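You operate a simulated robot arm through the tools that you are given. There is no shell and no other tool. Be economical: measure what you need, move in short steps, check, and stop when the job is done.

The job below is to be done with a simulated two-armed robot. You get a single attempt, and the scene is never put back.

JOB
Take the yellow brush and leave it on the green gasket. Open the cupboard door, take the grey can on the paint table and put it away on the bottom shelf of the cupboard, then shut the door. Put the yellow pin marked "P 67" from the paint table on the blue plate there and the yellow pin labelled "P 25" on top of the black gauge there. Fetch the collar from the paint table and set it on the left low shelf of the wooden bench. Put the red rag from the paint table on the grey top of the steel table. Put one of the thinner cans from the plate bench on the paint table. Put the steel cup on top of the red hand wheel. Put the blue socket on the yellow square on the wooden bench away on the top of the green bench. Put the block marked "No 7" from the drip tray on the grey top of the steel table and the block that says "No 5" on the top of the wooden bench. Take the lid off the yellow tin and lay it down on the top of the steel bench. Any order will do. Set down upright: grey can, yellow pin, thinner can, steel cup, blue socket.

The check looks at the end state, three seconds after you hand in, the way a careful person would. Anything else that was tipped, shoved, dropped, spilled or broken makes it a failure. A push-on lid holds only when it is set on centred and level and pressed home; a screw cap is set on level and turned clockwise until tight.

ROBOT AND FRAMES
Two 7-joint arms with fingered hands on one trunk, on a base that drives. Base frame: it is fixed to the floor where the robot stands at the start and does not move with it; the origin is under the middle of the robot, x ahead of it, y to its left, z up. Units: mm, degrees, N and s.
The left shoulder is at the start at [80, 198, 1415], the right one opposite. With the tool pointing down near the work surface each hand reaches from about 100 to 700 mm from the robot's upright axis, wherever it stands, measured 20 degrees to its own side. Places, roughly: black gauge [500, 500, 750]; block [-1250, -2000, 750]; blue plate [750, 0, 750]; blue socket [500, -750, 1000]; bottom shelf of the cupboard [100, -2400, 900]; collar [750, 750, 750]; cupboard door [100, -2200, 1400]; green gasket [750, 1500, 750]; grey can [500, 0, 750]; grey top of the steel table [-800, -2200, 700]; hand wheel [500, 1250, 750]; left low shelf of the wooden bench [700, -600, 400]; paint table [700, 400, 800]; red rag (6x10x3 cm) [600, 900, 800]; steel cup (7x7x8 cm) [500, 1400, 800]; thinner can [500, 1000, 750]; top of the green bench [-12000, -2000, 900]; top of the wooden bench [600, -1000, 900]; yellow brush (3x3x17 cm) [700, -200, 900]; yellow pin [750, 500, 750]; yellow tin [-3250, -2250, 1000]. Payload 4 kg a hand.
Tool frame (each hand has its own): the origin (TCP) lies between the finger pads and is the grasp point; the fingertips stand 26 mm ahead of it; z points along the fingers, y is the line along which they close. The gripper opens to 132 mm. The gripper's body begins 73 mm behind the TCP. The gripper is a hand of 4 fingers: y runs from the thumb to the fingers, the wrist lies at [0, 0, -239] in the tool frame.
Orientation is that of the tool frame in the base frame, as a unit quaternion [x, y, z, w]. With the fingers straight down and closing along the base's y, the tool's x points along the base's -x, its y along +y and its z along -z.

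CONTROLS
- The arms move only by the tool jog_arm. It takes "left_deltas", "right_deltas" or both (then of equal length, played together; a hand with none holds still); each is a list of rows, each a list of 6 numbers: the shift along the base's x, y, z in mm, then the turn, a rotation vector about the base's x, y, z in rad. In form: [[x, y, z, rx, ry, rz], ...]. A call has 1 to 10 rows; each row shifts and turns the commanded pose from where the row before left it. A row lasts 0.2 s, in which the tool goes at most 50 mm and 8.6 degrees; a call with a longer step from one row to the next is refused whole. A pose out of reach is approached as far as the arm can. The call stops where the force on the tool passes 40 N (or 10 N more than at its start, if that is more) or the arm is blocked; 0.2 s more then pass. In this call time passes only in rows, and 0.2 s behind the last. The reply holds the time, the measured pose of the TCP, the force on the tool along the base axes, the opening and the grip force, in the units named above and with some noise, with the torque about the TCP (base axes, N m) and any sound that the robot's microphone picked up.
- Cameras (640 x 400 px; columns grow to the right, rows downward): "scene" is now at [104.3, 5.6, 1569]; the picture's right is [0.09, -1.00, 0.00], its down [-0.79, -0.07, -0.61] and it looks along [0.61, 0.06, -0.79] (base axes); focal length 265 px, centre (320, 200). "left" rides on the left gripper at [-69, 2, -97] in its tool frame; the picture's right is [-0.02, -1.00, 0.00], its down [0.82, -0.02, -0.58] and it looks along [0.58, -0.01, 0.82] (tool axes); focal length 270 px, centre (320, 200). "right" rides on the right gripper at [68, 2, -97] in its tool frame; the picture's right is [-0.03, 1.00, 0.00], its down [-0.82, -0.02, -0.58] and it looks along [-0.58, -0.01, 0.82] (tool axes); focal length 270 px, centre (320, 200). There is no depth. A picture from a camera that has moved, and an enlarged one, comes with that camera's place and axes in the base frame and with its lens.
- snapshot(camera): a new picture of that camera. No time passes.
- raise_lower(by): slides the trunk up (or, below 0, down) by that many mm; the arms and the scene camera ride with it, the base frame stays. It gives what a move gives, with no picture.
- drive_base(legs): drives the robot by 1 to 6 legs, each [ahead, left, turn to the left] in mm, mm and degrees, along the robot's own axes; the way and the turn of a leg run together, so that a leg with both is an arc; at most 1500 mm and 180 degrees a leg. The arms and the cameras ride along, it lands a little off, and it stops where it bumps. It gives what a move gives.
- move_fingers(finger1, finger2, finger3, thumb_bend, hand): sets how far each is bent, from 0 (flat) to 100 (curled in); at 30 the hand is open as for a grip, at 70 the pads meet at the TCP. One left out holds its place. A second passes; each finger stops where it meets its share of the squeeze, and holds until it gets a number again. It is the only way to open and close the hand. It gives what a move gives, with no picture; readings hold the bend of each and the force on the fingers (four entries, about 0 where the hand has none), thumb and palm.
- aim_head(pan, tilt): turns the head with the scene camera to pan (to the left, within 86 degrees either way) and tilt (down, from -29 to 69), counted from straight ahead of the robot. It gives what a move gives.
- inspect(camera, box): a new picture of the part [left, top, right, bottom] of that camera's present view, enlarged. No time passes.
- hand_in(): hands the job in; it is judged then, once.

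Go step by step. Nothing tells you exact positions but the pictures and the camera data: compare them with the known pose of the tool, close in by small moves and look again before you grip or let go. The budget is 577 turns and 370 pictures, counting those below and the enlarged ones. Unless the task says otherwise, let go and move clear before handing in, and close with one line.

The tools are called as a command line: name --argument value ..., lists and objects as JSON in quotes. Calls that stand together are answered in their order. jog_arm: Moves the arms, as the interface text tells. Its arguments: {"type":"object","properties":{"left_deltas":{"type":"array","items":{"type":"array","items":{"type":"number"}}},"right_deltas":{"type":"array","items":{"type":"array","items":{"type":"number"}}}},"required":[]} The other tools are called the same way: raise_lower (by) slides the trunk up or down; move_fingers (finger1, finger2, finger3, thumb_bend, hand) moves the fingers one by one; drive_base (legs) drives the base; aim_head (pan, tilt) turns the head that bears the scene camera; snapshot (camera) takes a picture; inspect (camera, box) takes an enlarged picture of a part of a camera's view; hand_in () hands the job in.

At the start:

```text
t: 0.0
left_eef_pos: [433.8, 354.3, 1000.4]
left_tcp_rot: [0.0, 1.0, 0.001, 0.001]
left_ft_force: [-0.4, 0.1, 0.1]
left_torque: [0.02, -0.02, 0.0]
left_finger_gap: 131.8
left_gripper_force: 0.0
left_shape: jaw
left_bend: [30.0, 30.0, 30.0, 30.0]
left_finger forces: [0.0, 0.0, 0.0, 0.0, 0.1, 0.1]
right_eef_pos: [637.8, -149.6, 999.8]
right_tcp_rot: [0.0, 1.0, 0.0, 0.0]
right_ft_force: [-0.4, -0.3, 0.3]
right_torque: [0.0, 0.0, 0.02]
right_finger_gap: 131.9
right_gripper_force: 0.0
right_shape: jaw
right_bend: [30.0, 30.0, 30.0, 30.0]
right_finger forces: [0.0, 0.0, 0.0, 0.1, 0.0, 0.0]
trunk travel left (down, up): [-725.0, 115.0]
robot x, y, heading: [-2.8, -3.5, -0.1]
head pan, tilt: [5.4, 52.4]
```

scene: 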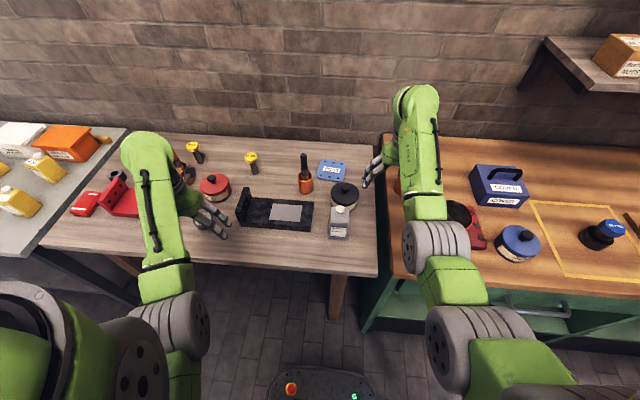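
right: 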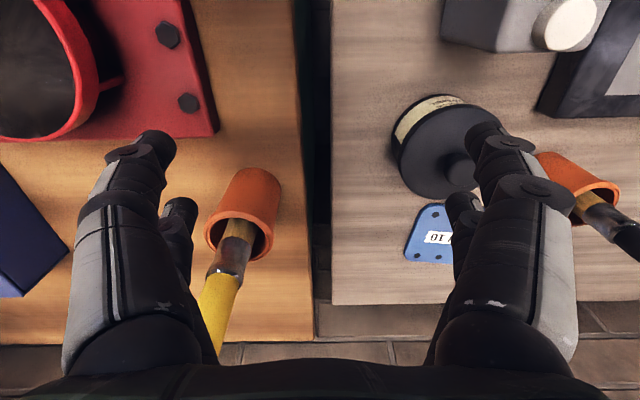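
left: 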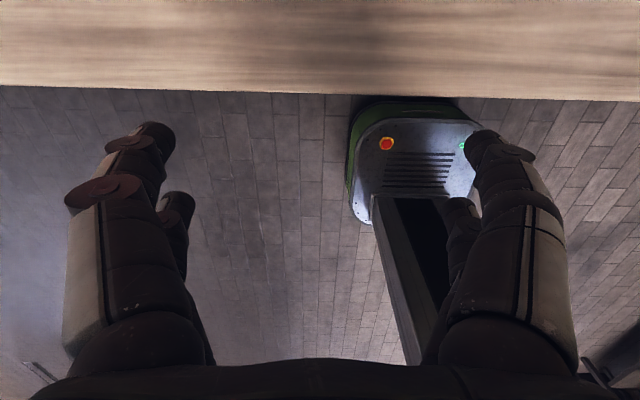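

I see the paint table ahead, the plate bench on the left and the wooden bench on the right. First I'll look closer at the table and its labels.

inspect --camera "scene" --box '[60, 120, 260, 250]'

inspect --camera "scene" --box '[220, 120, 420, 250]'

inspect --camera "scene" --box '[380, 130, 640, 300]'

```text
3.08 times, centred on (160, 185) of scene
camera zoom: at [104.3, 5.6, 1569.0], right [0.09, -1.0, 0.0], down [-0.79, -0.07, -0.61], along [0.61, 0.06, -0.79], focal length 816 px, centre (812, 246)
```

zoom: 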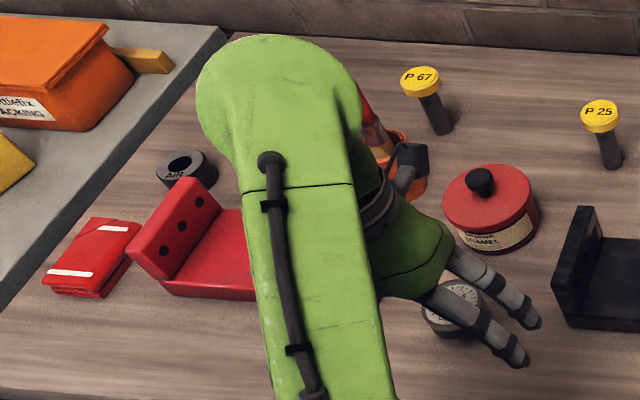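

```text
3.08 times, centred on (320, 185) of scene
camera zoom: at [104.3, 5.6, 1569.0], right [0.09, -1.0, 0.0], down [-0.79, -0.07, -0.61], along [0.61, 0.06, -0.79], focal length 816 px, centre (320, 246)
```

zoom: 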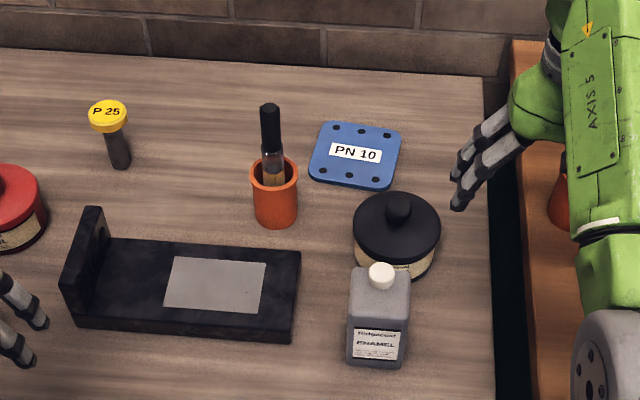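

```text
2.35 times, centred on (510, 215) of scene
camera zoom: at [104.3, 5.6, 1569.0], right [0.09, -1.0, 0.0], down [-0.79, -0.07, -0.61], along [0.61, 0.06, -0.79], focal length 624 px, centre (-127, 165)
```

zoom: 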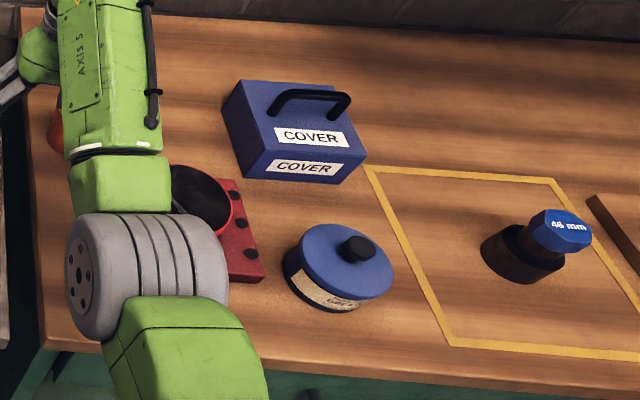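

Now I look around to the left and right with the head before moving anything.

aim_head --pan 60 --tilt 40

snapshot --camera "scene"

aim_head --pan -60 --tilt 35

snapshot --camera "scene"

aim_head --pan -86 --tilt 15

snapshot --camera "scene"

```text
t: 1.2
left_eef_pos: [435.4, 354.4, 1001.2]
left_tcp_rot: [0.0, 1.0, 0.001, 0.001]
left_ft_force: [-0.4, -0.4, 0.0]
left_torque: [0.0, 0.01, 0.02]
left_finger_gap: 132.1
left_gripper_force: 0.0
left_shape: jaw
left_bend: [30.0, 30.0, 30.0, 30.0]
left_finger forces: [0.0, 0.0, 0.1, 0.1, 0.1, 0.0]
right_eef_pos: [637.3, -151.5, 999.4]
right_tcp_rot: [0.0, 1.0, -0.001, 0.0]
right_ft_force: [-0.2, -0.1, -0.4]
right_torque: [-0.02, 0.01, 0.03]
right_finger_gap: 131.7
right_gripper_force: 0.0
right_shape: jaw
right_bend: [30.0, 30.0, 30.0, 30.0]
right_finger forces: [0.0, 0.0, 0.0, 0.0, 0.0, 0.1]
trunk travel left (down, up): [-725.0, 115.0]
robot x, y, heading: [-2.5, 0.8, -0.0]
head pan, tilt: [60.0, 40.0]
```

```text
363 pictures are left
camera scene: at [72.5, 72.1, 1586.3], right [0.87, -0.5, 0.0], down [-0.32, -0.56, -0.77], along [0.38, 0.66, -0.64], focal length 265 px, centre (320, 200)
```

scene: 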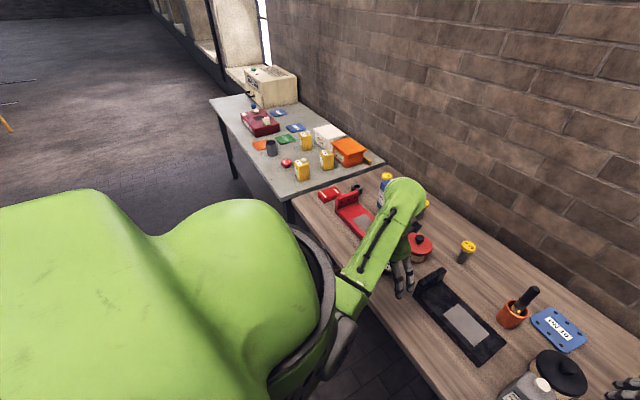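

```text
t: 3.2
left_eef_pos: [435.1, 354.0, 999.2]
left_tcp_rot: [-0.001, 1.0, 0.001, 0.001]
left_ft_force: [0.1, 0.0, 0.8]
left_torque: [-0.01, -0.02, 0.05]
left_finger_gap: 132.0
left_gripper_force: 0.1
left_shape: jaw
left_bend: [30.0, 30.0, 30.0, 30.0]
left_finger forces: [0.0, 0.1, 0.0, 0.1, 0.0, 0.0]
right_eef_pos: [636.4, -151.0, 1000.1]
right_tcp_rot: [0.0, 1.0, 0.0, 0.0]
right_ft_force: [0.6, 0.2, -0.2]
right_torque: [-0.02, 0.0, -0.01]
right_finger_gap: 132.1
right_gripper_force: 0.0
right_shape: jaw
right_bend: [30.0, 30.0, 30.0, 30.0]
right_finger forces: [0.0, 0.0, 0.0, 0.0, 0.1, 0.0]
trunk travel left (down, up): [-725.0, 115.0]
robot x, y, heading: [0.3, -1.6, -0.1]
head pan, tilt: [-60.0, 35.0]
```

```text
362 pictures are left
camera scene: at [74.0, -77.7, 1593.9], right [-0.87, -0.5, 0.0], down [-0.29, 0.5, -0.82], along [0.41, -0.71, -0.57], focal length 265 px, centre (320, 200)
```

scene: 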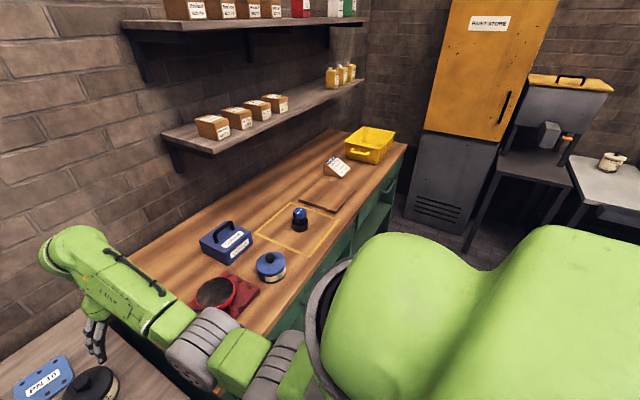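

```text
t: 4.1
left_eef_pos: [433.8, 354.0, 999.5]
left_tcp_rot: [0.0, 1.0, 0.002, 0.001]
left_ft_force: [0.0, -0.1, 0.7]
left_torque: [-0.01, 0.03, 0.02]
left_finger_gap: 132.1
left_gripper_force: 0.0
left_shape: jaw
left_bend: [30.0, 30.0, 30.0, 30.0]
left_finger forces: [0.0, 0.0, 0.0, 0.0, 0.0, 0.0]
right_eef_pos: [636.4, -150.8, 999.6]
right_tcp_rot: [0.0, 1.0, 0.0, 0.0]
right_ft_force: [-0.2, 0.4, 0.1]
right_torque: [0.01, 0.02, 0.01]
right_finger_gap: 131.9
right_gripper_force: 0.0
right_shape: jaw
right_bend: [30.0, 30.0, 30.0, 30.0]
right_finger forces: [0.0, 0.0, 0.0, 0.0, 0.1, 0.1]
trunk travel left (down, up): [-725.0, 115.0]
robot x, y, heading: [0.3, -1.0, 0.4]
head pan, tilt: [-85.9, 15.0]
```

```text
361 pictures are left
camera scene: at [36.6, -94.6, 1625.8], right [-1.0, -0.07, 0.0], down [-0.02, 0.26, -0.97], along [0.07, -0.96, -0.26], focal length 265 px, centre (320, 200)
```

scene: 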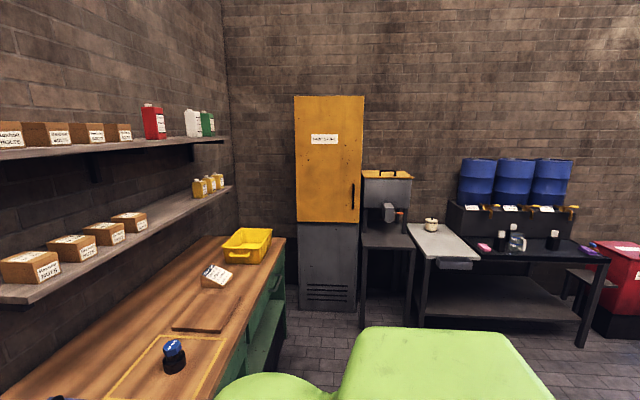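

The wooden bench, cupboard, steel table and drip table are identified. I drive a bit ahead to reach the far side of the paint table, then look down again.

drive_base --legs '[[180, 150, 0]]'

aim_head --pan 10 --tilt 55

snapshot --camera "scene"

snapshot --camera "right"

```text
t: 5.9
left_eef_pos: [613.3, 503.4, 1000.8]
left_tcp_rot: [-0.001, 1.0, 0.002, 0.002]
left_ft_force: [0.0, 0.5, 0.4]
left_torque: [0.03, 0.0, 0.05]
left_finger_gap: 132.0
left_gripper_force: 0.0
left_shape: jaw
left_bend: [30.0, 30.0, 30.0, 30.0]
left_finger forces: [0.0, 0.1, 0.0, 0.0, 0.0, 0.0]
right_eef_pos: [815.9, -2.9, 1000.2]
right_tcp_rot: [0.0, 1.0, 0.001, 0.001]
right_ft_force: [-0.6, 0.7, 0.1]
right_torque: [-0.01, -0.05, -0.01]
right_finger_gap: 131.9
right_gripper_force: 0.0
right_shape: jaw
right_bend: [30.0, 30.0, 30.0, 30.0]
right_finger forces: [0.0, 0.0, 0.1, 0.0, 0.0, 0.0]
trunk travel left (down, up): [-725.0, 115.0]
robot x, y, heading: [176.3, 148.2, 0.3]
head pan, tilt: [-85.9, 15.0]
```

```text
t: 7.6
left_eef_pos: [614.4, 503.2, 1000.0]
left_tcp_rot: [0.0, 1.0, 0.001, 0.0]
left_ft_force: [0.6, 0.4, -0.7]
left_torque: [0.01, -0.01, -0.02]
left_finger_gap: 131.8
left_gripper_force: 0.0
left_shape: jaw
left_bend: [30.0, 30.0, 30.0, 30.0]
left_finger forces: [0.0, 0.0, 0.0, 0.0, 0.1, 0.0]
right_eef_pos: [817.0, -1.1, 1000.6]
right_tcp_rot: [0.0, 1.0, 0.0, 0.0]
right_ft_force: [0.1, 0.4, -0.4]
right_torque: [-0.01, 0.0, 0.01]
right_finger_gap: 131.9
right_gripper_force: 0.1
right_shape: jaw
right_bend: [30.0, 30.0, 30.0, 30.0]
right_finger forces: [0.1, 0.0, 0.0, 0.0, 0.1, 0.0]
trunk travel left (down, up): [-725.0, 115.0]
robot x, y, heading: [183.3, 151.5, -0.2]
head pan, tilt: [10.0, 55.0]
```

```text
360 pictures are left
camera scene: at [281.1, 160.2, 1565.7], right [0.17, -0.98, 0.0], down [-0.81, -0.14, -0.57], along [0.57, 0.1, -0.82], focal length 265 px, centre (320, 200)
```

scene: 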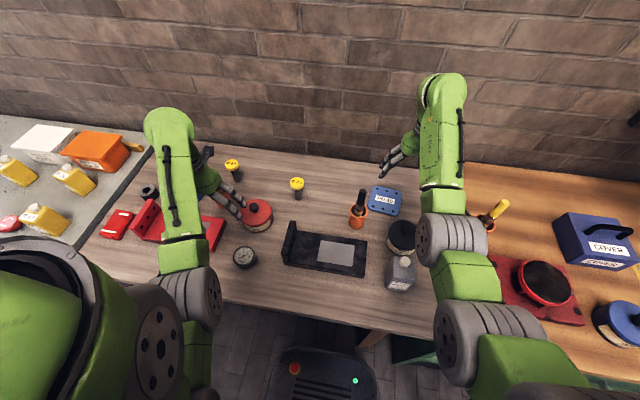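

```text
359 pictures are left
camera right: at [748.5, 0.4, 1097.3], right [0.03, 1.0, 0.0], down [0.82, -0.02, 0.58], along [0.58, -0.01, -0.82], focal length 270 px, centre (320, 200)
```

right: 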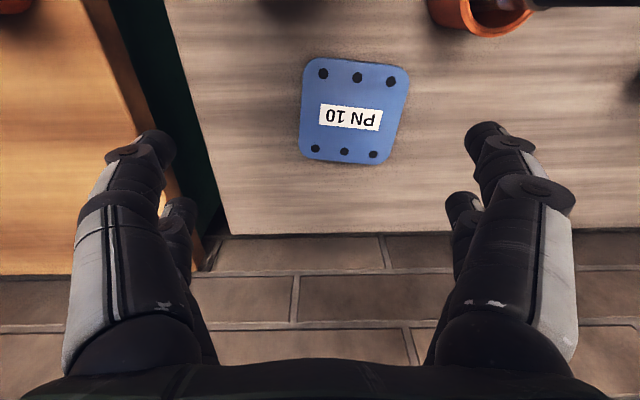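

The plate works out near (833, 31, 825), the gauge near (554, 430), P25 near (796, 325) and P67 near (836, 556). I raise both hands and drive so each pin is in front of a hand.

jog_arm --left_deltas '[[0, 0, 50, 0, 0, 0], [0, 0, 50, 0, 0, 0]]' --right_deltas '[[0, 0, 50, 0, 0, 0], [0, 0, 50, 0, 0, 0]]'

drive_base --legs '[[70, 250, 0]]'

snapshot --camera "scene"

snapshot --camera "right"

snapshot --camera "left"

```text
t: 8.2
left_eef_pos: [652.8, 522.1, 1045.1]
left_tcp_rot: [0.0, 1.0, 0.001, 0.0]
left_ft_force: [0.3, 0.0, -0.4]
left_torque: [-0.01, 0.01, -0.02]
left_finger_gap: 131.9
left_gripper_force: 0.1
left_shape: jaw
left_bend: [30.0, 30.0, 30.0, 30.0]
left_finger forces: [0.0, 0.0, 0.1, 0.0, 0.0, 0.0]
left hand out of reach, approached as far as the arm can: row 1, 2
right_eef_pos: [816.0, -0.2, 1100.0]
right_tcp_rot: [0.0, 1.0, 0.0, -0.001]
right_ft_force: [0.8, -0.1, 0.1]
right_torque: [0.02, 0.03, 0.01]
right_finger_gap: 131.9
right_gripper_force: 0.1
right_shape: jaw
right_bend: [30.0, 30.0, 30.0, 30.0]
right_finger forces: [0.0, 0.0, 0.0, 0.0, 0.2, 0.1]
trunk travel left (down, up): [-725.0, 115.0]
robot x, y, heading: [180.5, 147.9, 0.0]
head pan, tilt: [10.0, 55.0]
```

```text
t: 10.1
left_eef_pos: [721.9, 767.2, 1048.3]
left_tcp_rot: [0.0, 1.0, 0.003, 0.003]
left_ft_force: [0.1, -0.9, 0.3]
left_torque: [0.0, -0.01, -0.01]
left_finger_gap: 131.8
left_gripper_force: 0.1
left_shape: jaw
left_bend: [30.0, 30.0, 30.0, 30.0]
left_finger forces: [0.0, 0.1, 0.0, 0.0, 0.0, 0.0]
right_eef_pos: [884.8, 244.8, 1099.4]
right_tcp_rot: [0.0, 1.0, 0.001, 0.0]
right_ft_force: [-0.4, -1.2, -0.8]
right_torque: [0.01, 0.01, 0.02]
right_finger_gap: 131.9
right_gripper_force: 0.0
right_shape: jaw
right_bend: [30.0, 30.0, 30.0, 30.0]
right_finger forces: [0.1, 0.0, 0.0, 0.0, 0.0, 0.0]
trunk travel left (down, up): [-725.0, 115.0]
robot x, y, heading: [249.5, 396.0, -0.0]
head pan, tilt: [10.0, 55.0]
```

```text
358 pictures are left
camera scene: at [350.0, 406.2, 1565.8], right [0.17, -0.98, 0.0], down [-0.81, -0.14, -0.57], along [0.57, 0.1, -0.82], focal length 265 px, centre (320, 200)
```

scene: 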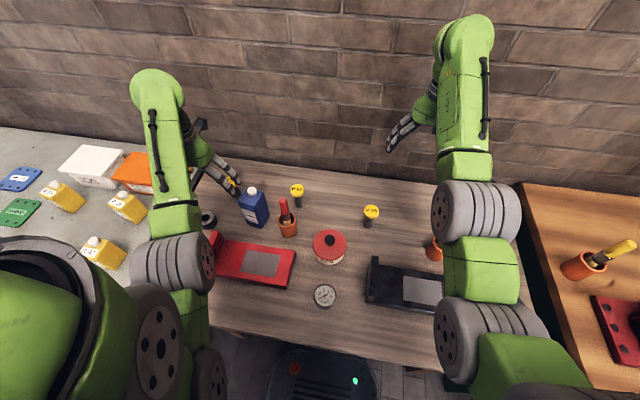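

```text
357 pictures are left
camera right: at [816.6, 247.0, 1196.9], right [0.03, 1.0, 0.0], down [0.82, -0.02, 0.58], along [0.58, -0.01, -0.82], focal length 270 px, centre (320, 200)
```

right: 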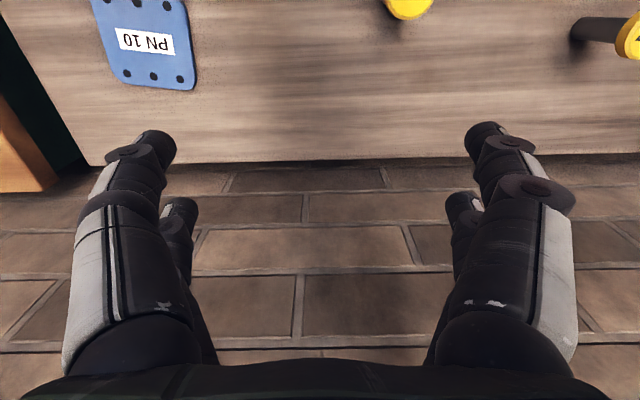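

```text
356 pictures are left
camera left: at [788.8, 770.9, 1144.7], right [0.02, -1.0, 0.0], down [-0.82, -0.02, 0.58], along [-0.58, -0.01, -0.82], focal length 270 px, centre (320, 200)
```

left: 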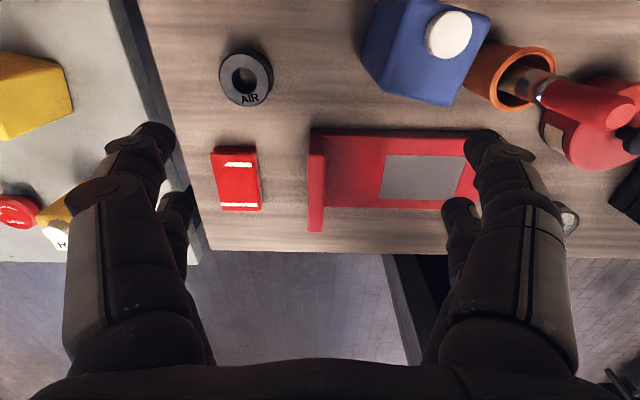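

The P25 head triangulates to about (812, 330, 882) and P67 to about (864, 573, 870). I move each hand above its pin.

jog_arm --right_deltas '[[-12, 14, -16.5, 0, 0, 0], [-12, 14, -16.5, 0, 0, 0], [-12, 14, -16.5, 0, 0, 0], [-12, 14, -16.5, 0, 0, 0], [-12, 14, -16.5, 0, 0, 0], [-12, 14, -16.5, 0, 0, 0]]' --left_deltas '[[23.7, -32.3, -8, 0, 0, 0], [23.7, -32.3, -8, 0, 0, 0], [23.7, -32.3, -8, 0, 0, 0], [23.7, -32.3, -8, 0, 0, 0], [23.7, -32.3, -8, 0, 0, 0], [23.7, -32.3, -8, 0, 0, 0]]'

snapshot --camera "right"

snapshot --camera "left"

```text
t: 11.5
left_eef_pos: [865.1, 575.9, 996.6]
left_tcp_rot: [0.0, 1.0, 0.002, 0.0]
left_ft_force: [-0.5, -0.2, -0.8]
left_torque: [-0.01, 0.01, -0.02]
left_finger_gap: 131.6
left_gripper_force: 0.1
left_shape: jaw
left_bend: [30.0, 30.0, 30.0, 30.0]
left_finger forces: [0.0, 0.1, 0.0, 0.1, 0.1, 0.1]
right_eef_pos: [814.0, 331.6, 1000.0]
right_tcp_rot: [0.002, 1.0, 0.0, 0.0]
right_ft_force: [-0.3, -0.3, -0.1]
right_torque: [-0.02, -0.01, 0.02]
right_finger_gap: 131.8
right_gripper_force: 0.1
right_shape: jaw
right_bend: [30.0, 30.0, 30.0, 30.0]
right_finger forces: [0.1, 0.0, 0.0, 0.1, 0.0, 0.1]
trunk travel left (down, up): [-725.0, 115.0]
robot x, y, heading: [247.8, 398.6, -0.2]
head pan, tilt: [10.0, 55.0]
```

```text
355 pictures are left
camera right: at [746.0, 333.9, 1097.3], right [0.03, 1.0, 0.0], down [0.82, -0.02, 0.58], along [0.58, -0.01, -0.82], focal length 270 px, centre (320, 200)
```

right: 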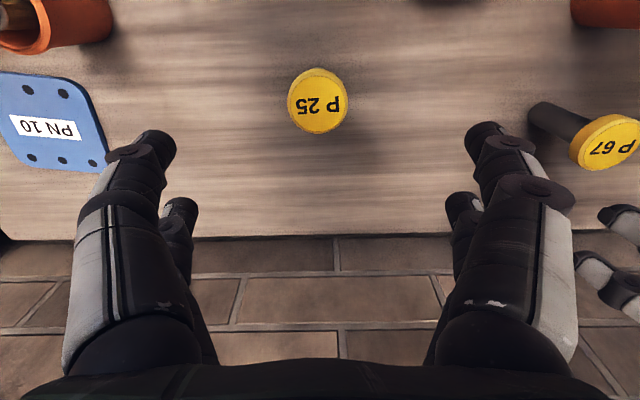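

```text
354 pictures are left
camera left: at [932.3, 578.8, 1093.4], right [0.02, -1.0, 0.0], down [-0.82, -0.02, 0.58], along [-0.58, -0.01, -0.82], focal length 270 px, centre (320, 200)
```

left: 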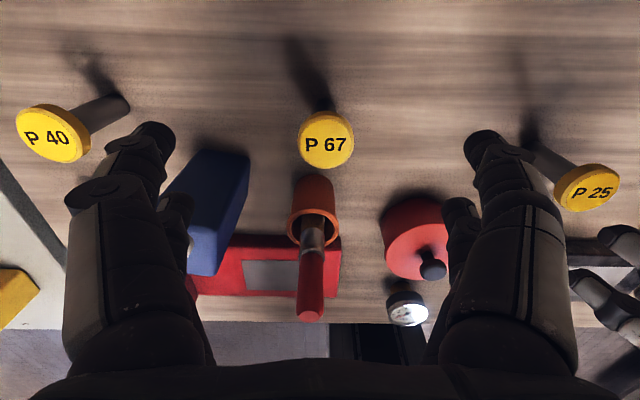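

P25's head is at about (804, 333, 890) and P67's at about (848, 573, 890), and both are about 45 mm wide. I centre over them, lower to 915 and look again.

jog_arm --right_deltas '[[-5, 1, -40, 0, 0, 0], [-5, 0, -40, 0, 0, 0]]' --left_deltas '[[-9, -2, -38, 0, 0, 0], [-8, -1, -38, 0, 0, 0]]'

snapshot --camera "right"

snapshot --camera "left"

```text
t: 12.1
left_eef_pos: [847.7, 573.4, 920.6]
left_tcp_rot: [0.001, 1.0, 0.002, 0.001]
left_ft_force: [0.2, -0.4, 0.0]
left_torque: [0.0, 0.0, -0.03]
left_finger_gap: 132.0
left_gripper_force: 0.0
left_shape: jaw
left_bend: [30.0, 30.0, 30.0, 30.0]
left_finger forces: [0.0, 0.0, 0.0, 0.1, 0.0, 0.1]
right_eef_pos: [804.7, 333.4, 921.2]
right_tcp_rot: [0.0, 1.0, 0.0, 0.0]
right_ft_force: [0.9, -1.0, -0.2]
right_torque: [-0.01, 0.02, 0.02]
right_finger_gap: 132.0
right_gripper_force: 0.1
right_shape: jaw
right_bend: [30.0, 30.0, 30.0, 30.0]
right_finger forces: [0.0, 0.0, 0.0, 0.0, 0.0, 0.0]
trunk travel left (down, up): [-725.0, 115.0]
robot x, y, heading: [249.4, 398.9, -0.1]
head pan, tilt: [10.0, 55.0]
```

```text
353 pictures are left
camera right: at [737.0, 334.7, 1018.2], right [0.03, 1.0, 0.0], down [0.82, -0.02, 0.58], along [0.58, -0.01, -0.82], focal length 270 px, centre (320, 200)
```

right: 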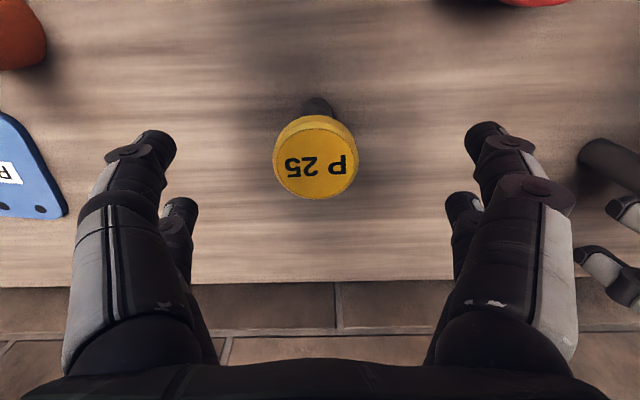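

```text
352 pictures are left
camera left: at [915.3, 576.6, 1018.0], right [0.02, -1.0, 0.0], down [-0.82, -0.02, 0.58], along [-0.58, -0.01, -0.82], focal length 270 px, centre (320, 200)
```

left: 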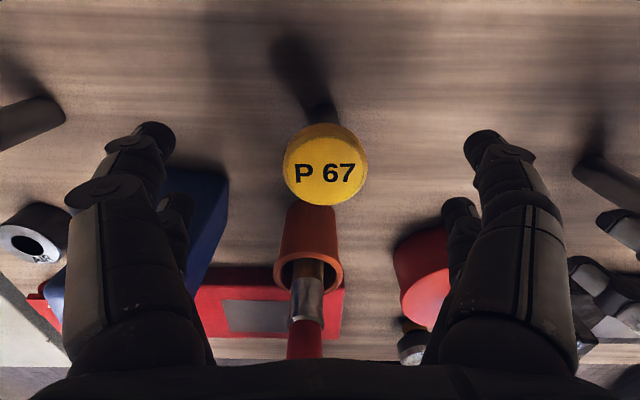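

Both heads are nearly centred. I lower so the pads are at head height.

jog_arm --right_deltas '[[1, -1, -24, 0, 0, 0], [1, -1, -24, 0, 0, 0]]' --left_deltas '[[-1, -1, -24, 0, 0, 0], [-1, 0, -24, 0, 0, 0]]'

snapshot --camera "right"

snapshot --camera "left"

```text
t: 12.7
left_eef_pos: [847.3, 571.2, 873.8]
left_tcp_rot: [0.0, 1.0, 0.0, 0.001]
left_ft_force: [-0.2, 0.3, -1.1]
left_torque: [0.0, -0.02, 0.03]
left_finger_gap: 132.1
left_gripper_force: 0.1
left_shape: jaw
left_bend: [30.0, 30.0, 30.0, 30.0]
left_finger forces: [0.0, 0.0, 0.0, 0.0, 0.0, 0.0]
right_eef_pos: [807.0, 331.6, 872.1]
right_tcp_rot: [0.001, 1.0, 0.0, 0.0]
right_ft_force: [1.3, -0.4, 0.6]
right_torque: [0.0, 0.01, -0.03]
right_finger_gap: 131.9
right_gripper_force: 0.0
right_shape: jaw
right_bend: [30.0, 30.0, 30.0, 30.0]
right_finger forces: [0.0, 0.0, 0.0, 0.0, 0.0, 0.0]
trunk travel left (down, up): [-725.0, 115.0]
robot x, y, heading: [250.4, 397.8, -0.1]
head pan, tilt: [10.0, 55.0]
```

```text
351 pictures are left
camera right: at [738.9, 333.1, 970.0], right [0.03, 1.0, 0.0], down [0.82, -0.02, 0.58], along [0.58, -0.01, -0.82], focal length 270 px, centre (320, 200)
```

right: 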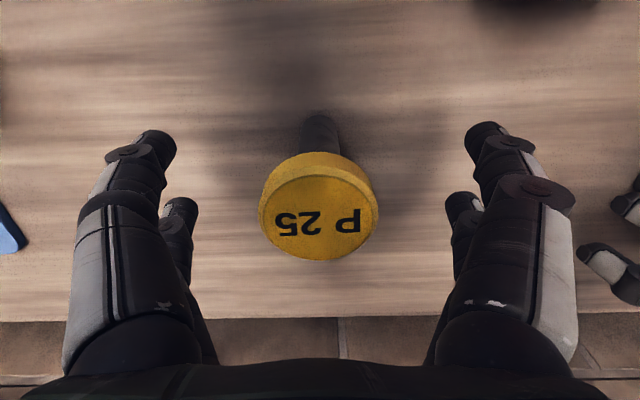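

```text
350 pictures are left
camera left: at [913.9, 575.3, 970.7], right [0.02, -1.0, 0.0], down [-0.82, -0.02, 0.58], along [-0.58, -0.01, -0.82], focal length 270 px, centre (320, 200)
```

left: 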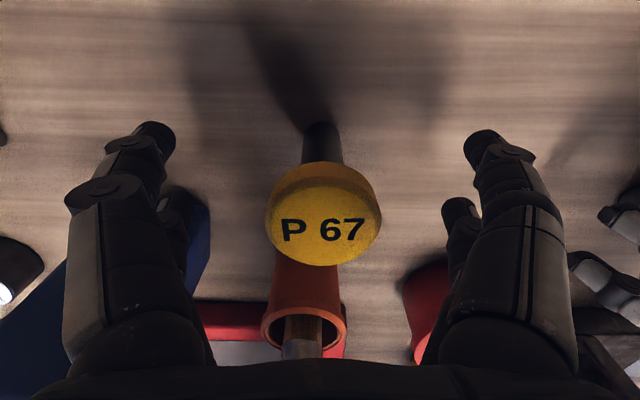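

The head tops are at about 889, so I shift a few mm and raise to grip the heads at mid thickness.

jog_arm --right_deltas '[[-3, 0, 8, 0, 0, 0]]' --left_deltas '[[-3, 0, 7, 0, 0, 0]]'

move_fingers --hand "right" --finger1 70 --finger2 70 --finger3 70 --thumb_bend 70

move_fingers --hand "left" --finger1 70 --finger2 70 --finger3 70 --thumb_bend 70

snapshot --camera "right"

snapshot --camera "left"

```text
t: 13.1
left_eef_pos: [841.8, 572.3, 881.4]
left_tcp_rot: [0.0, 1.0, 0.001, 0.002]
left_ft_force: [0.4, -0.6, -0.1]
left_torque: [-0.03, -0.03, 0.0]
left_finger_gap: 131.9
left_gripper_force: 0.1
left_shape: jaw
left_bend: [30.0, 30.0, 30.0, 30.0]
left_finger forces: [0.1, 0.0, 0.0, 0.0, 0.0, 0.0]
right_eef_pos: [803.0, 330.8, 881.9]
right_tcp_rot: [0.0, 1.0, 0.0, 0.0]
right_ft_force: [-0.3, -0.6, -0.6]
right_torque: [-0.03, -0.03, -0.04]
right_finger_gap: 132.1
right_gripper_force: 0.0
right_shape: jaw
right_bend: [30.0, 30.0, 30.0, 30.0]
right_finger forces: [0.0, 0.0, 0.1, 0.0, 0.0, 0.0]
trunk travel left (down, up): [-725.0, 115.0]
robot x, y, heading: [250.5, 400.0, -0.1]
head pan, tilt: [10.0, 55.0]
```

```text
t: 14.1
left_eef_pos: [842.7, 571.1, 882.6]
left_tcp_rot: [0.0, 1.0, 0.001, 0.001]
left_ft_force: [0.6, 0.3, -0.3]
left_torque: [0.01, 0.04, 0.01]
left_finger_gap: 131.9
left_gripper_force: 0.1
left_shape: jaw
left_bend: [30.0, 30.0, 30.0, 30.0]
left_finger forces: [0.1, 0.1, 0.0, 0.0, 0.0, 0.0]
right_eef_pos: [803.7, 331.2, 880.3]
right_tcp_rot: [0.0, 1.0, 0.0, -0.001]
right_ft_force: [-0.4, 1.0, 0.5]
right_torque: [-0.01, 0.0, 0.01]
right_finger_gap: 8.7
right_gripper_force: 5.0
right_shape: fingers
right_bend: [68.0, 67.0, 68.0, 68.0]
right_finger forces: [1.7, 4.0, 1.5, 0.0, 3.9, 0.1]
trunk travel left (down, up): [-725.0, 115.0]
robot x, y, heading: [251.3, 397.4, -0.2]
head pan, tilt: [10.0, 55.0]
```

```text
t: 15.1
left_eef_pos: [843.2, 571.8, 880.6]
left_tcp_rot: [0.0, 1.0, 0.001, 0.0]
left_ft_force: [0.1, -0.1, 0.1]
left_torque: [0.0, 0.03, 0.0]
left_finger_gap: 11.2
left_gripper_force: 5.6
left_shape: fingers
left_bend: [67.0, 68.0, 69.0, 68.0]
left_finger forces: [2.7, 2.9, 0.6, 0.0, 4.7, 0.0]
right_eef_pos: [803.7, 330.8, 881.0]
right_tcp_rot: [0.001, 1.0, 0.0, -0.001]
right_ft_force: [-0.4, -1.2, 0.2]
right_torque: [0.0, -0.01, -0.01]
right_finger_gap: 8.5
right_gripper_force: 5.0
right_shape: fingers
right_bend: [68.0, 67.0, 68.0, 68.0]
right_finger forces: [1.6, 3.9, 1.4, 0.0, 3.9, 0.0]
trunk travel left (down, up): [-725.0, 115.0]
robot x, y, heading: [251.8, 396.8, -0.2]
head pan, tilt: [10.0, 55.0]
```

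```text
349 pictures are left
camera right: at [735.5, 333.0, 978.1], right [0.03, 1.0, 0.0], down [0.82, -0.02, 0.58], along [0.58, -0.02, -0.82], focal length 270 px, centre (320, 200)
```

right: 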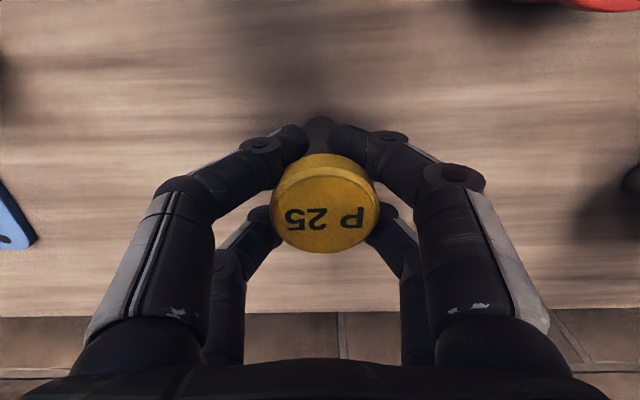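

```text
348 pictures are left
camera left: at [910.5, 575.4, 977.6], right [0.02, -1.0, 0.0], down [-0.82, -0.02, 0.58], along [-0.58, -0.01, -0.82], focal length 270 px, centre (320, 200)
```

left: 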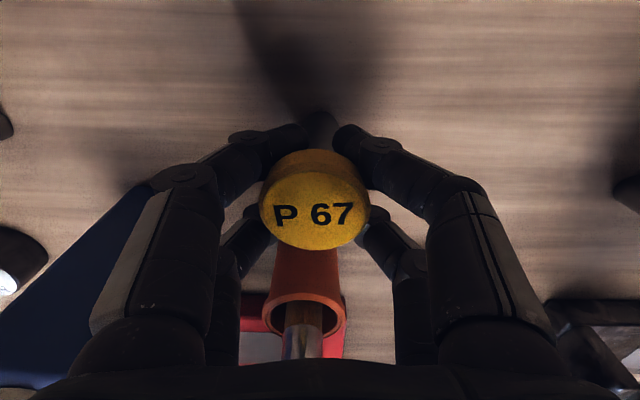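

The fingers have closed round the stems under the heads. I lift both a little and check they come straight.

jog_arm --right_deltas '[[0, 0, 20, 0, 0, 0], [0, 0, 40, 0, 0, 0], [0, 0, 40, 0, 0, 0]]' --left_deltas '[[0, 0, 20, 0, 0, 0], [0, 0, 40, 0, 0, 0], [0, 0, 40, 0, 0, 0]]'

snapshot --camera "right"

snapshot --camera "left"

snapshot --camera "scene"

```text
t: 15.9
left_eef_pos: [841.1, 572.2, 980.3]
left_tcp_rot: [0.001, 1.0, 0.001, 0.0]
left_ft_force: [-0.4, -0.9, -5.8]
left_torque: [0.02, 0.0, 0.01]
left_finger_gap: 10.5
left_gripper_force: 5.6
left_shape: fingers
left_bend: [67.0, 67.0, 69.0, 68.0]
left_finger forces: [2.6, 3.3, 1.0, 0.0, 4.7, 0.0]
right_eef_pos: [801.6, 330.8, 981.1]
right_tcp_rot: [0.0, 1.0, 0.0, -0.002]
right_ft_force: [0.0, 0.8, -4.0]
right_torque: [-0.01, -0.03, -0.05]
right_finger_gap: 8.2
right_gripper_force: 5.7
right_shape: fingers
right_bend: [68.0, 67.0, 68.0, 68.0]
right_finger forces: [1.7, 3.8, 1.6, 0.0, 3.9, 0.1]
trunk travel left (down, up): [-725.0, 115.0]
robot x, y, heading: [250.6, 402.4, -0.0]
head pan, tilt: [10.0, 55.0]
```

```text
347 pictures are left
camera right: at [734.1, 333.0, 1077.7], right [0.03, 1.0, 0.0], down [0.82, -0.02, 0.58], along [0.58, -0.02, -0.82], focal length 270 px, centre (320, 200)
```

right: 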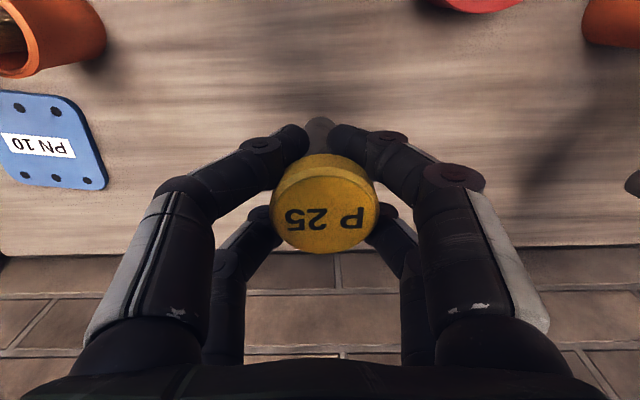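

```text
346 pictures are left
camera left: at [909.2, 575.9, 1077.8], right [0.02, -1.0, 0.0], down [-0.82, -0.02, 0.58], along [-0.58, -0.01, -0.82], focal length 270 px, centre (320, 200)
```

left: 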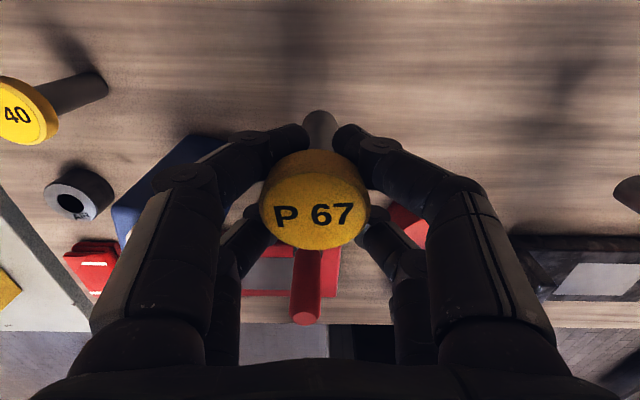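

```text
345 pictures are left
camera scene: at [350.9, 409.8, 1565.5], right [0.17, -0.98, 0.0], down [-0.81, -0.14, -0.57], along [0.56, 0.1, -0.82], focal length 265 px, centre (320, 200)
```

scene: 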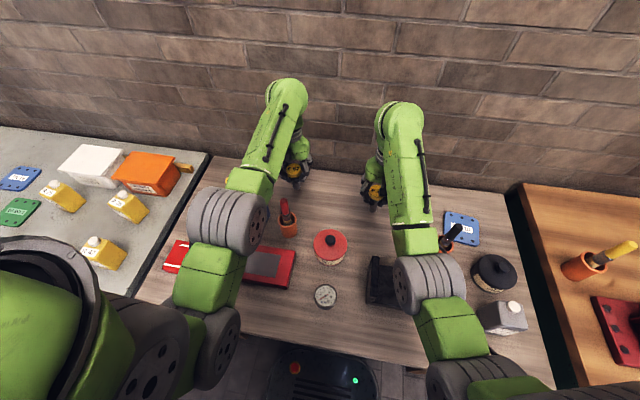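

Both pins are held upright. I look at the gauge closely before setting P25 on it.

inspect --camera "scene" --box '[295, 270, 359, 310]'

inspect --camera "scene" --box '[0, 120, 220, 280]'

```text
10.00 times, centred on (327, 290) of scene
camera zoom: at [350.9, 409.8, 1565.5], right [0.17, -0.98, 0.0], down [-0.81, -0.14, -0.57], along [0.56, 0.1, -0.82], focal length 2653 px, centre (250, -700)
```

zoom: 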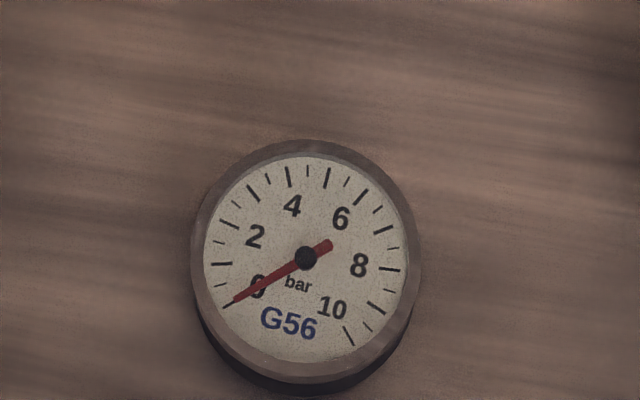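

```text
2.50 times, centred on (110, 200) of scene
camera zoom: at [350.9, 409.8, 1565.5], right [0.17, -0.98, 0.0], down [-0.81, -0.14, -0.57], along [0.56, 0.1, -0.82], focal length 663 px, centre (845, 200)
```

zoom: 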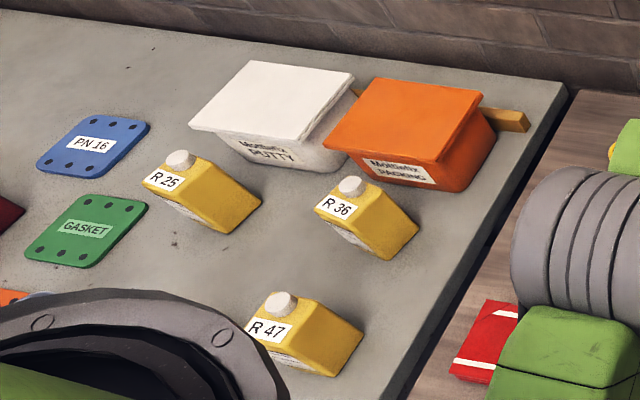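

The gauge is at about (546, 431), 62 mm wide with its glass up. I move the left hand a bit aside and bring P25 over the gauge.

jog_arm --left_deltas '[[0, 40, 10, 0, 0, 0], [0, 40, 0, 0, 0, 0], [-20, 40, 0, 0, 0, 0]]' --right_deltas '[[-25, -10, 0, 0, 0, 0], [-25, 0, 0, 0, 0, 0], [-25, 0, 0, 0, 0, 0]]'

jog_arm --right_deltas '[[-30, 18, 0, 0, 0, 0], [-30, 18, 0, 0, 0, 0], [-30, 18, 0, 0, 0, 0], [-30, 18, 0, 0, 0, 0], [-30, 18, 0, 0, 0, 0], [-30, 18, 0, 0, 0, 0]]'

snapshot --camera "right"

snapshot --camera "scene"

```text
t: 16.7
left_eef_pos: [822.4, 693.9, 992.4]
left_tcp_rot: [0.0, 1.0, 0.0, 0.002]
left_ft_force: [-1.1, -0.3, -4.3]
left_torque: [-0.01, -0.04, 0.0]
left_finger_gap: 10.7
left_gripper_force: 5.9
left_shape: fingers
left_bend: [67.0, 68.0, 69.0, 68.0]
left_finger forces: [2.5, 3.5, 1.0, 0.1, 4.8, 0.1]
right_eef_pos: [726.8, 322.0, 981.2]
right_tcp_rot: [0.0, 1.0, -0.001, 0.001]
right_ft_force: [-0.8, 0.6, -5.0]
right_torque: [-0.01, 0.01, 0.03]
right_finger_gap: 8.1
right_gripper_force: 5.5
right_shape: fingers
right_bend: [68.0, 67.0, 68.0, 68.0]
right_finger forces: [1.6, 3.8, 1.7, 0.0, 3.9, 0.0]
trunk travel left (down, up): [-725.0, 115.0]
robot x, y, heading: [249.8, 398.5, 0.2]
head pan, tilt: [10.0, 55.0]
```

```text
t: 18.1
left_eef_pos: [822.3, 693.6, 991.9]
left_tcp_rot: [0.0, 1.0, 0.001, 0.001]
left_ft_force: [0.0, -1.0, -4.2]
left_torque: [0.01, 0.03, -0.02]
left_finger_gap: 10.4
left_gripper_force: 6.2
left_shape: fingers
left_bend: [67.0, 68.0, 69.0, 68.0]
left_finger forces: [2.6, 3.5, 1.2, 0.0, 4.7, 0.0]
right_eef_pos: [548.2, 428.5, 980.5]
right_tcp_rot: [0.001, 1.0, -0.001, 0.0]
right_ft_force: [0.4, 1.2, -4.8]
right_torque: [-0.02, 0.01, 0.01]
right_finger_gap: 7.6
right_gripper_force: 5.4
right_shape: fingers
right_bend: [68.0, 67.0, 68.0, 69.0]
right_finger forces: [1.6, 3.8, 1.7, 0.1, 3.8, 0.0]
trunk travel left (down, up): [-725.0, 115.0]
robot x, y, heading: [254.7, 396.2, -0.1]
head pan, tilt: [10.0, 55.0]
```

```text
342 pictures are left
camera right: at [479.7, 431.0, 1078.4], right [0.03, 1.0, 0.0], down [0.82, -0.02, 0.58], along [0.58, -0.02, -0.82], focal length 270 px, centre (320, 200)
```

right: 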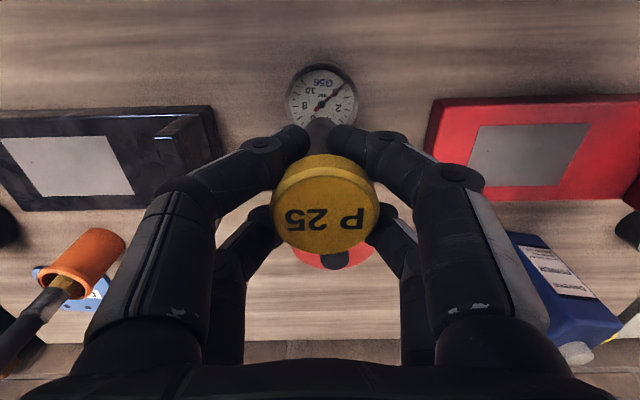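

```text
341 pictures are left
camera scene: at [351.3, 410.5, 1565.6], right [0.17, -0.98, 0.0], down [-0.81, -0.14, -0.57], along [0.56, 0.1, -0.82], focal length 265 px, centre (320, 200)
```

scene: 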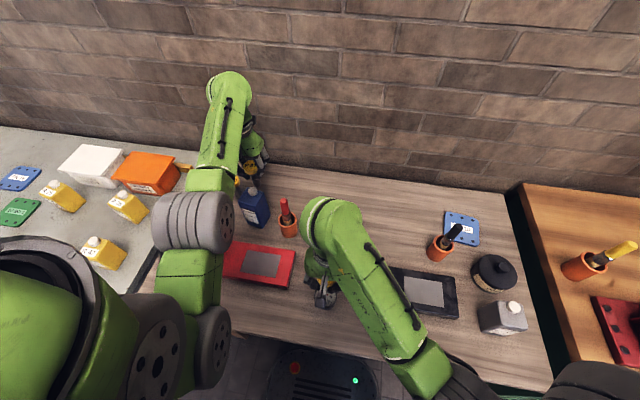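

P25 is roughly above the gauge. I lower partway and compare the stem foot with the dial.

jog_arm --right_deltas '[[-2, 1, -25, 0, 0, 0], [-2, 1, -25, 0, 0, 0]]'

snapshot --camera "right"

inspect --camera "scene" --box '[280, 250, 376, 310]'

```text
t: 18.7
left_eef_pos: [823.2, 693.4, 991.5]
left_tcp_rot: [0.0, 1.0, 0.0, 0.001]
left_ft_force: [0.4, 0.8, -5.0]
left_torque: [0.0, 0.01, -0.02]
left_finger_gap: 10.6
left_gripper_force: 6.1
left_shape: fingers
left_bend: [67.0, 68.0, 69.0, 68.0]
left_finger forces: [2.4, 3.5, 1.1, 0.1, 4.9, 0.1]
right_eef_pos: [544.5, 431.5, 930.7]
right_tcp_rot: [0.0, 1.0, 0.001, 0.0]
right_ft_force: [-0.3, -1.2, 0.1]
right_torque: [-0.02, 0.0, -0.01]
right_finger_gap: 6.6
right_gripper_force: 4.5
right_shape: fingers
right_bend: [69.0, 68.0, 69.0, 69.0]
right_finger forces: [1.0, 2.5, 0.9, 0.1, 3.3, 0.0]
trunk travel left (down, up): [-725.0, 115.0]
robot x, y, heading: [248.4, 400.8, 0.1]
head pan, tilt: [10.0, 55.0]
```

```text
340 pictures are left
camera right: at [476.3, 432.7, 1028.6], right [0.03, 1.0, 0.0], down [0.82, -0.02, 0.58], along [0.58, -0.01, -0.82], focal length 270 px, centre (320, 200)
```

right: 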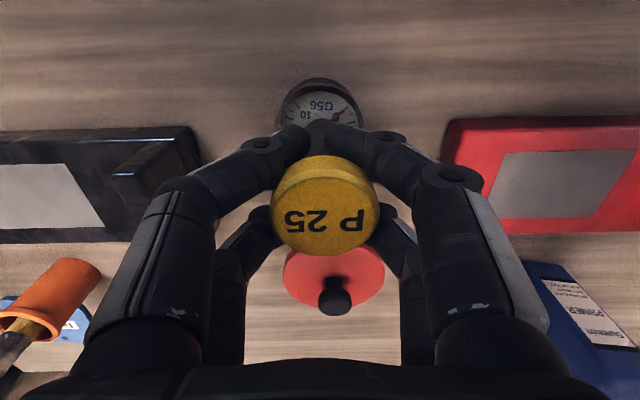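

```text
6.67 times, centred on (328, 280) of scene
camera zoom: at [351.8, 410.3, 1565.8], right [0.17, -0.98, 0.0], down [-0.81, -0.14, -0.57], along [0.56, 0.1, -0.82], focal length 1768 px, centre (267, -333)
```

zoom: 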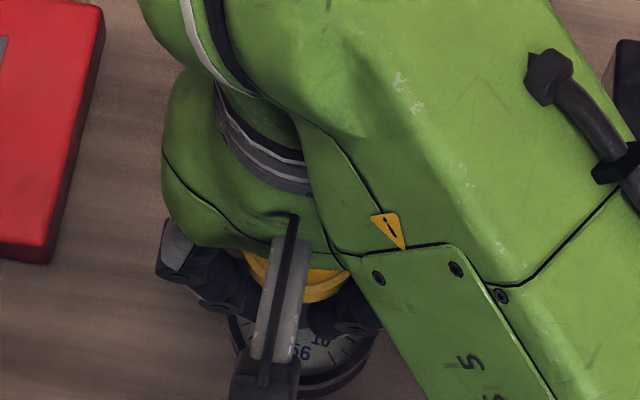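

The force shows the stem foot already rests on the gauge, so the gauge is about 50 mm tall and centred near (537, 430). I lift slightly, shift 7 mm in x and lower until contact.

jog_arm --right_deltas '[[0, 0, 8, 0, 0, 0], [-7, -1.5, 0, 0, 0, 0], [0, 0, -4, 0, 0, 0]]'

snapshot --camera "right"

```text
t: 19.5
left_eef_pos: [823.3, 692.4, 992.5]
left_tcp_rot: [0.0, 1.0, 0.001, 0.001]
left_ft_force: [-0.1, 0.1, -4.5]
left_torque: [-0.01, -0.01, 0.05]
left_finger_gap: 10.5
left_gripper_force: 6.6
left_shape: fingers
left_bend: [67.0, 68.0, 69.0, 68.0]
left_finger forces: [2.6, 3.5, 1.1, 0.0, 4.8, 0.0]
right_eef_pos: [537.7, 428.1, 934.5]
right_tcp_rot: [0.0, 1.0, 0.0, -0.001]
right_ft_force: [0.1, 0.2, -4.2]
right_torque: [0.01, 0.02, 0.07]
right_finger_gap: 6.6
right_gripper_force: 5.7
right_shape: fingers
right_bend: [69.0, 67.0, 69.0, 69.0]
right_finger forces: [1.6, 3.6, 1.7, 0.0, 3.9, 0.1]
trunk travel left (down, up): [-725.0, 115.0]
robot x, y, heading: [253.0, 400.1, -0.0]
head pan, tilt: [10.0, 55.0]
```

```text
338 pictures are left
camera right: at [469.0, 431.0, 1031.6], right [0.03, 1.0, 0.0], down [0.82, -0.02, 0.58], along [0.58, -0.02, -0.82], focal length 270 px, centre (320, 200)
```

right: 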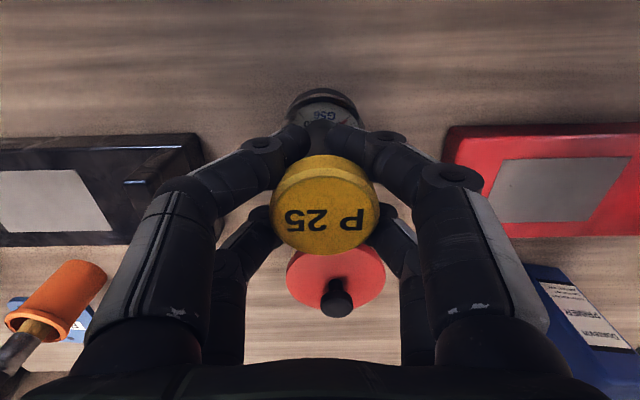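

Now I lower the last few millimetres until the weight comes off.

jog_arm --right_deltas '[[0, 1, -2, 0, 0, 0], [0, 0, -2, 0, 0, 0]]'

```text
t: 20.1
left_eef_pos: [824.3, 692.4, 992.4]
left_tcp_rot: [0.0, 1.0, 0.001, 0.001]
left_ft_force: [-0.5, 0.0, -4.9]
left_torque: [0.0, 0.02, -0.01]
left_finger_gap: 10.7
left_gripper_force: 5.9
left_shape: fingers
left_bend: [67.0, 68.0, 69.0, 68.0]
left_finger forces: [2.5, 3.5, 1.1, 0.0, 4.8, 0.0]
right_eef_pos: [537.4, 430.5, 931.6]
right_tcp_rot: [0.001, 1.0, 0.001, 0.0]
right_ft_force: [-0.7, -0.7, 0.1]
right_torque: [-0.03, 0.01, 0.0]
right_finger_gap: 6.2
right_gripper_force: 4.0
right_shape: fingers
right_bend: [69.0, 68.0, 69.0, 69.0]
right_finger forces: [1.1, 2.6, 1.0, 0.0, 3.2, 0.0]
trunk travel left (down, up): [-725.0, 115.0]
robot x, y, heading: [252.2, 401.2, -0.2]
head pan, tilt: [10.0, 55.0]
```

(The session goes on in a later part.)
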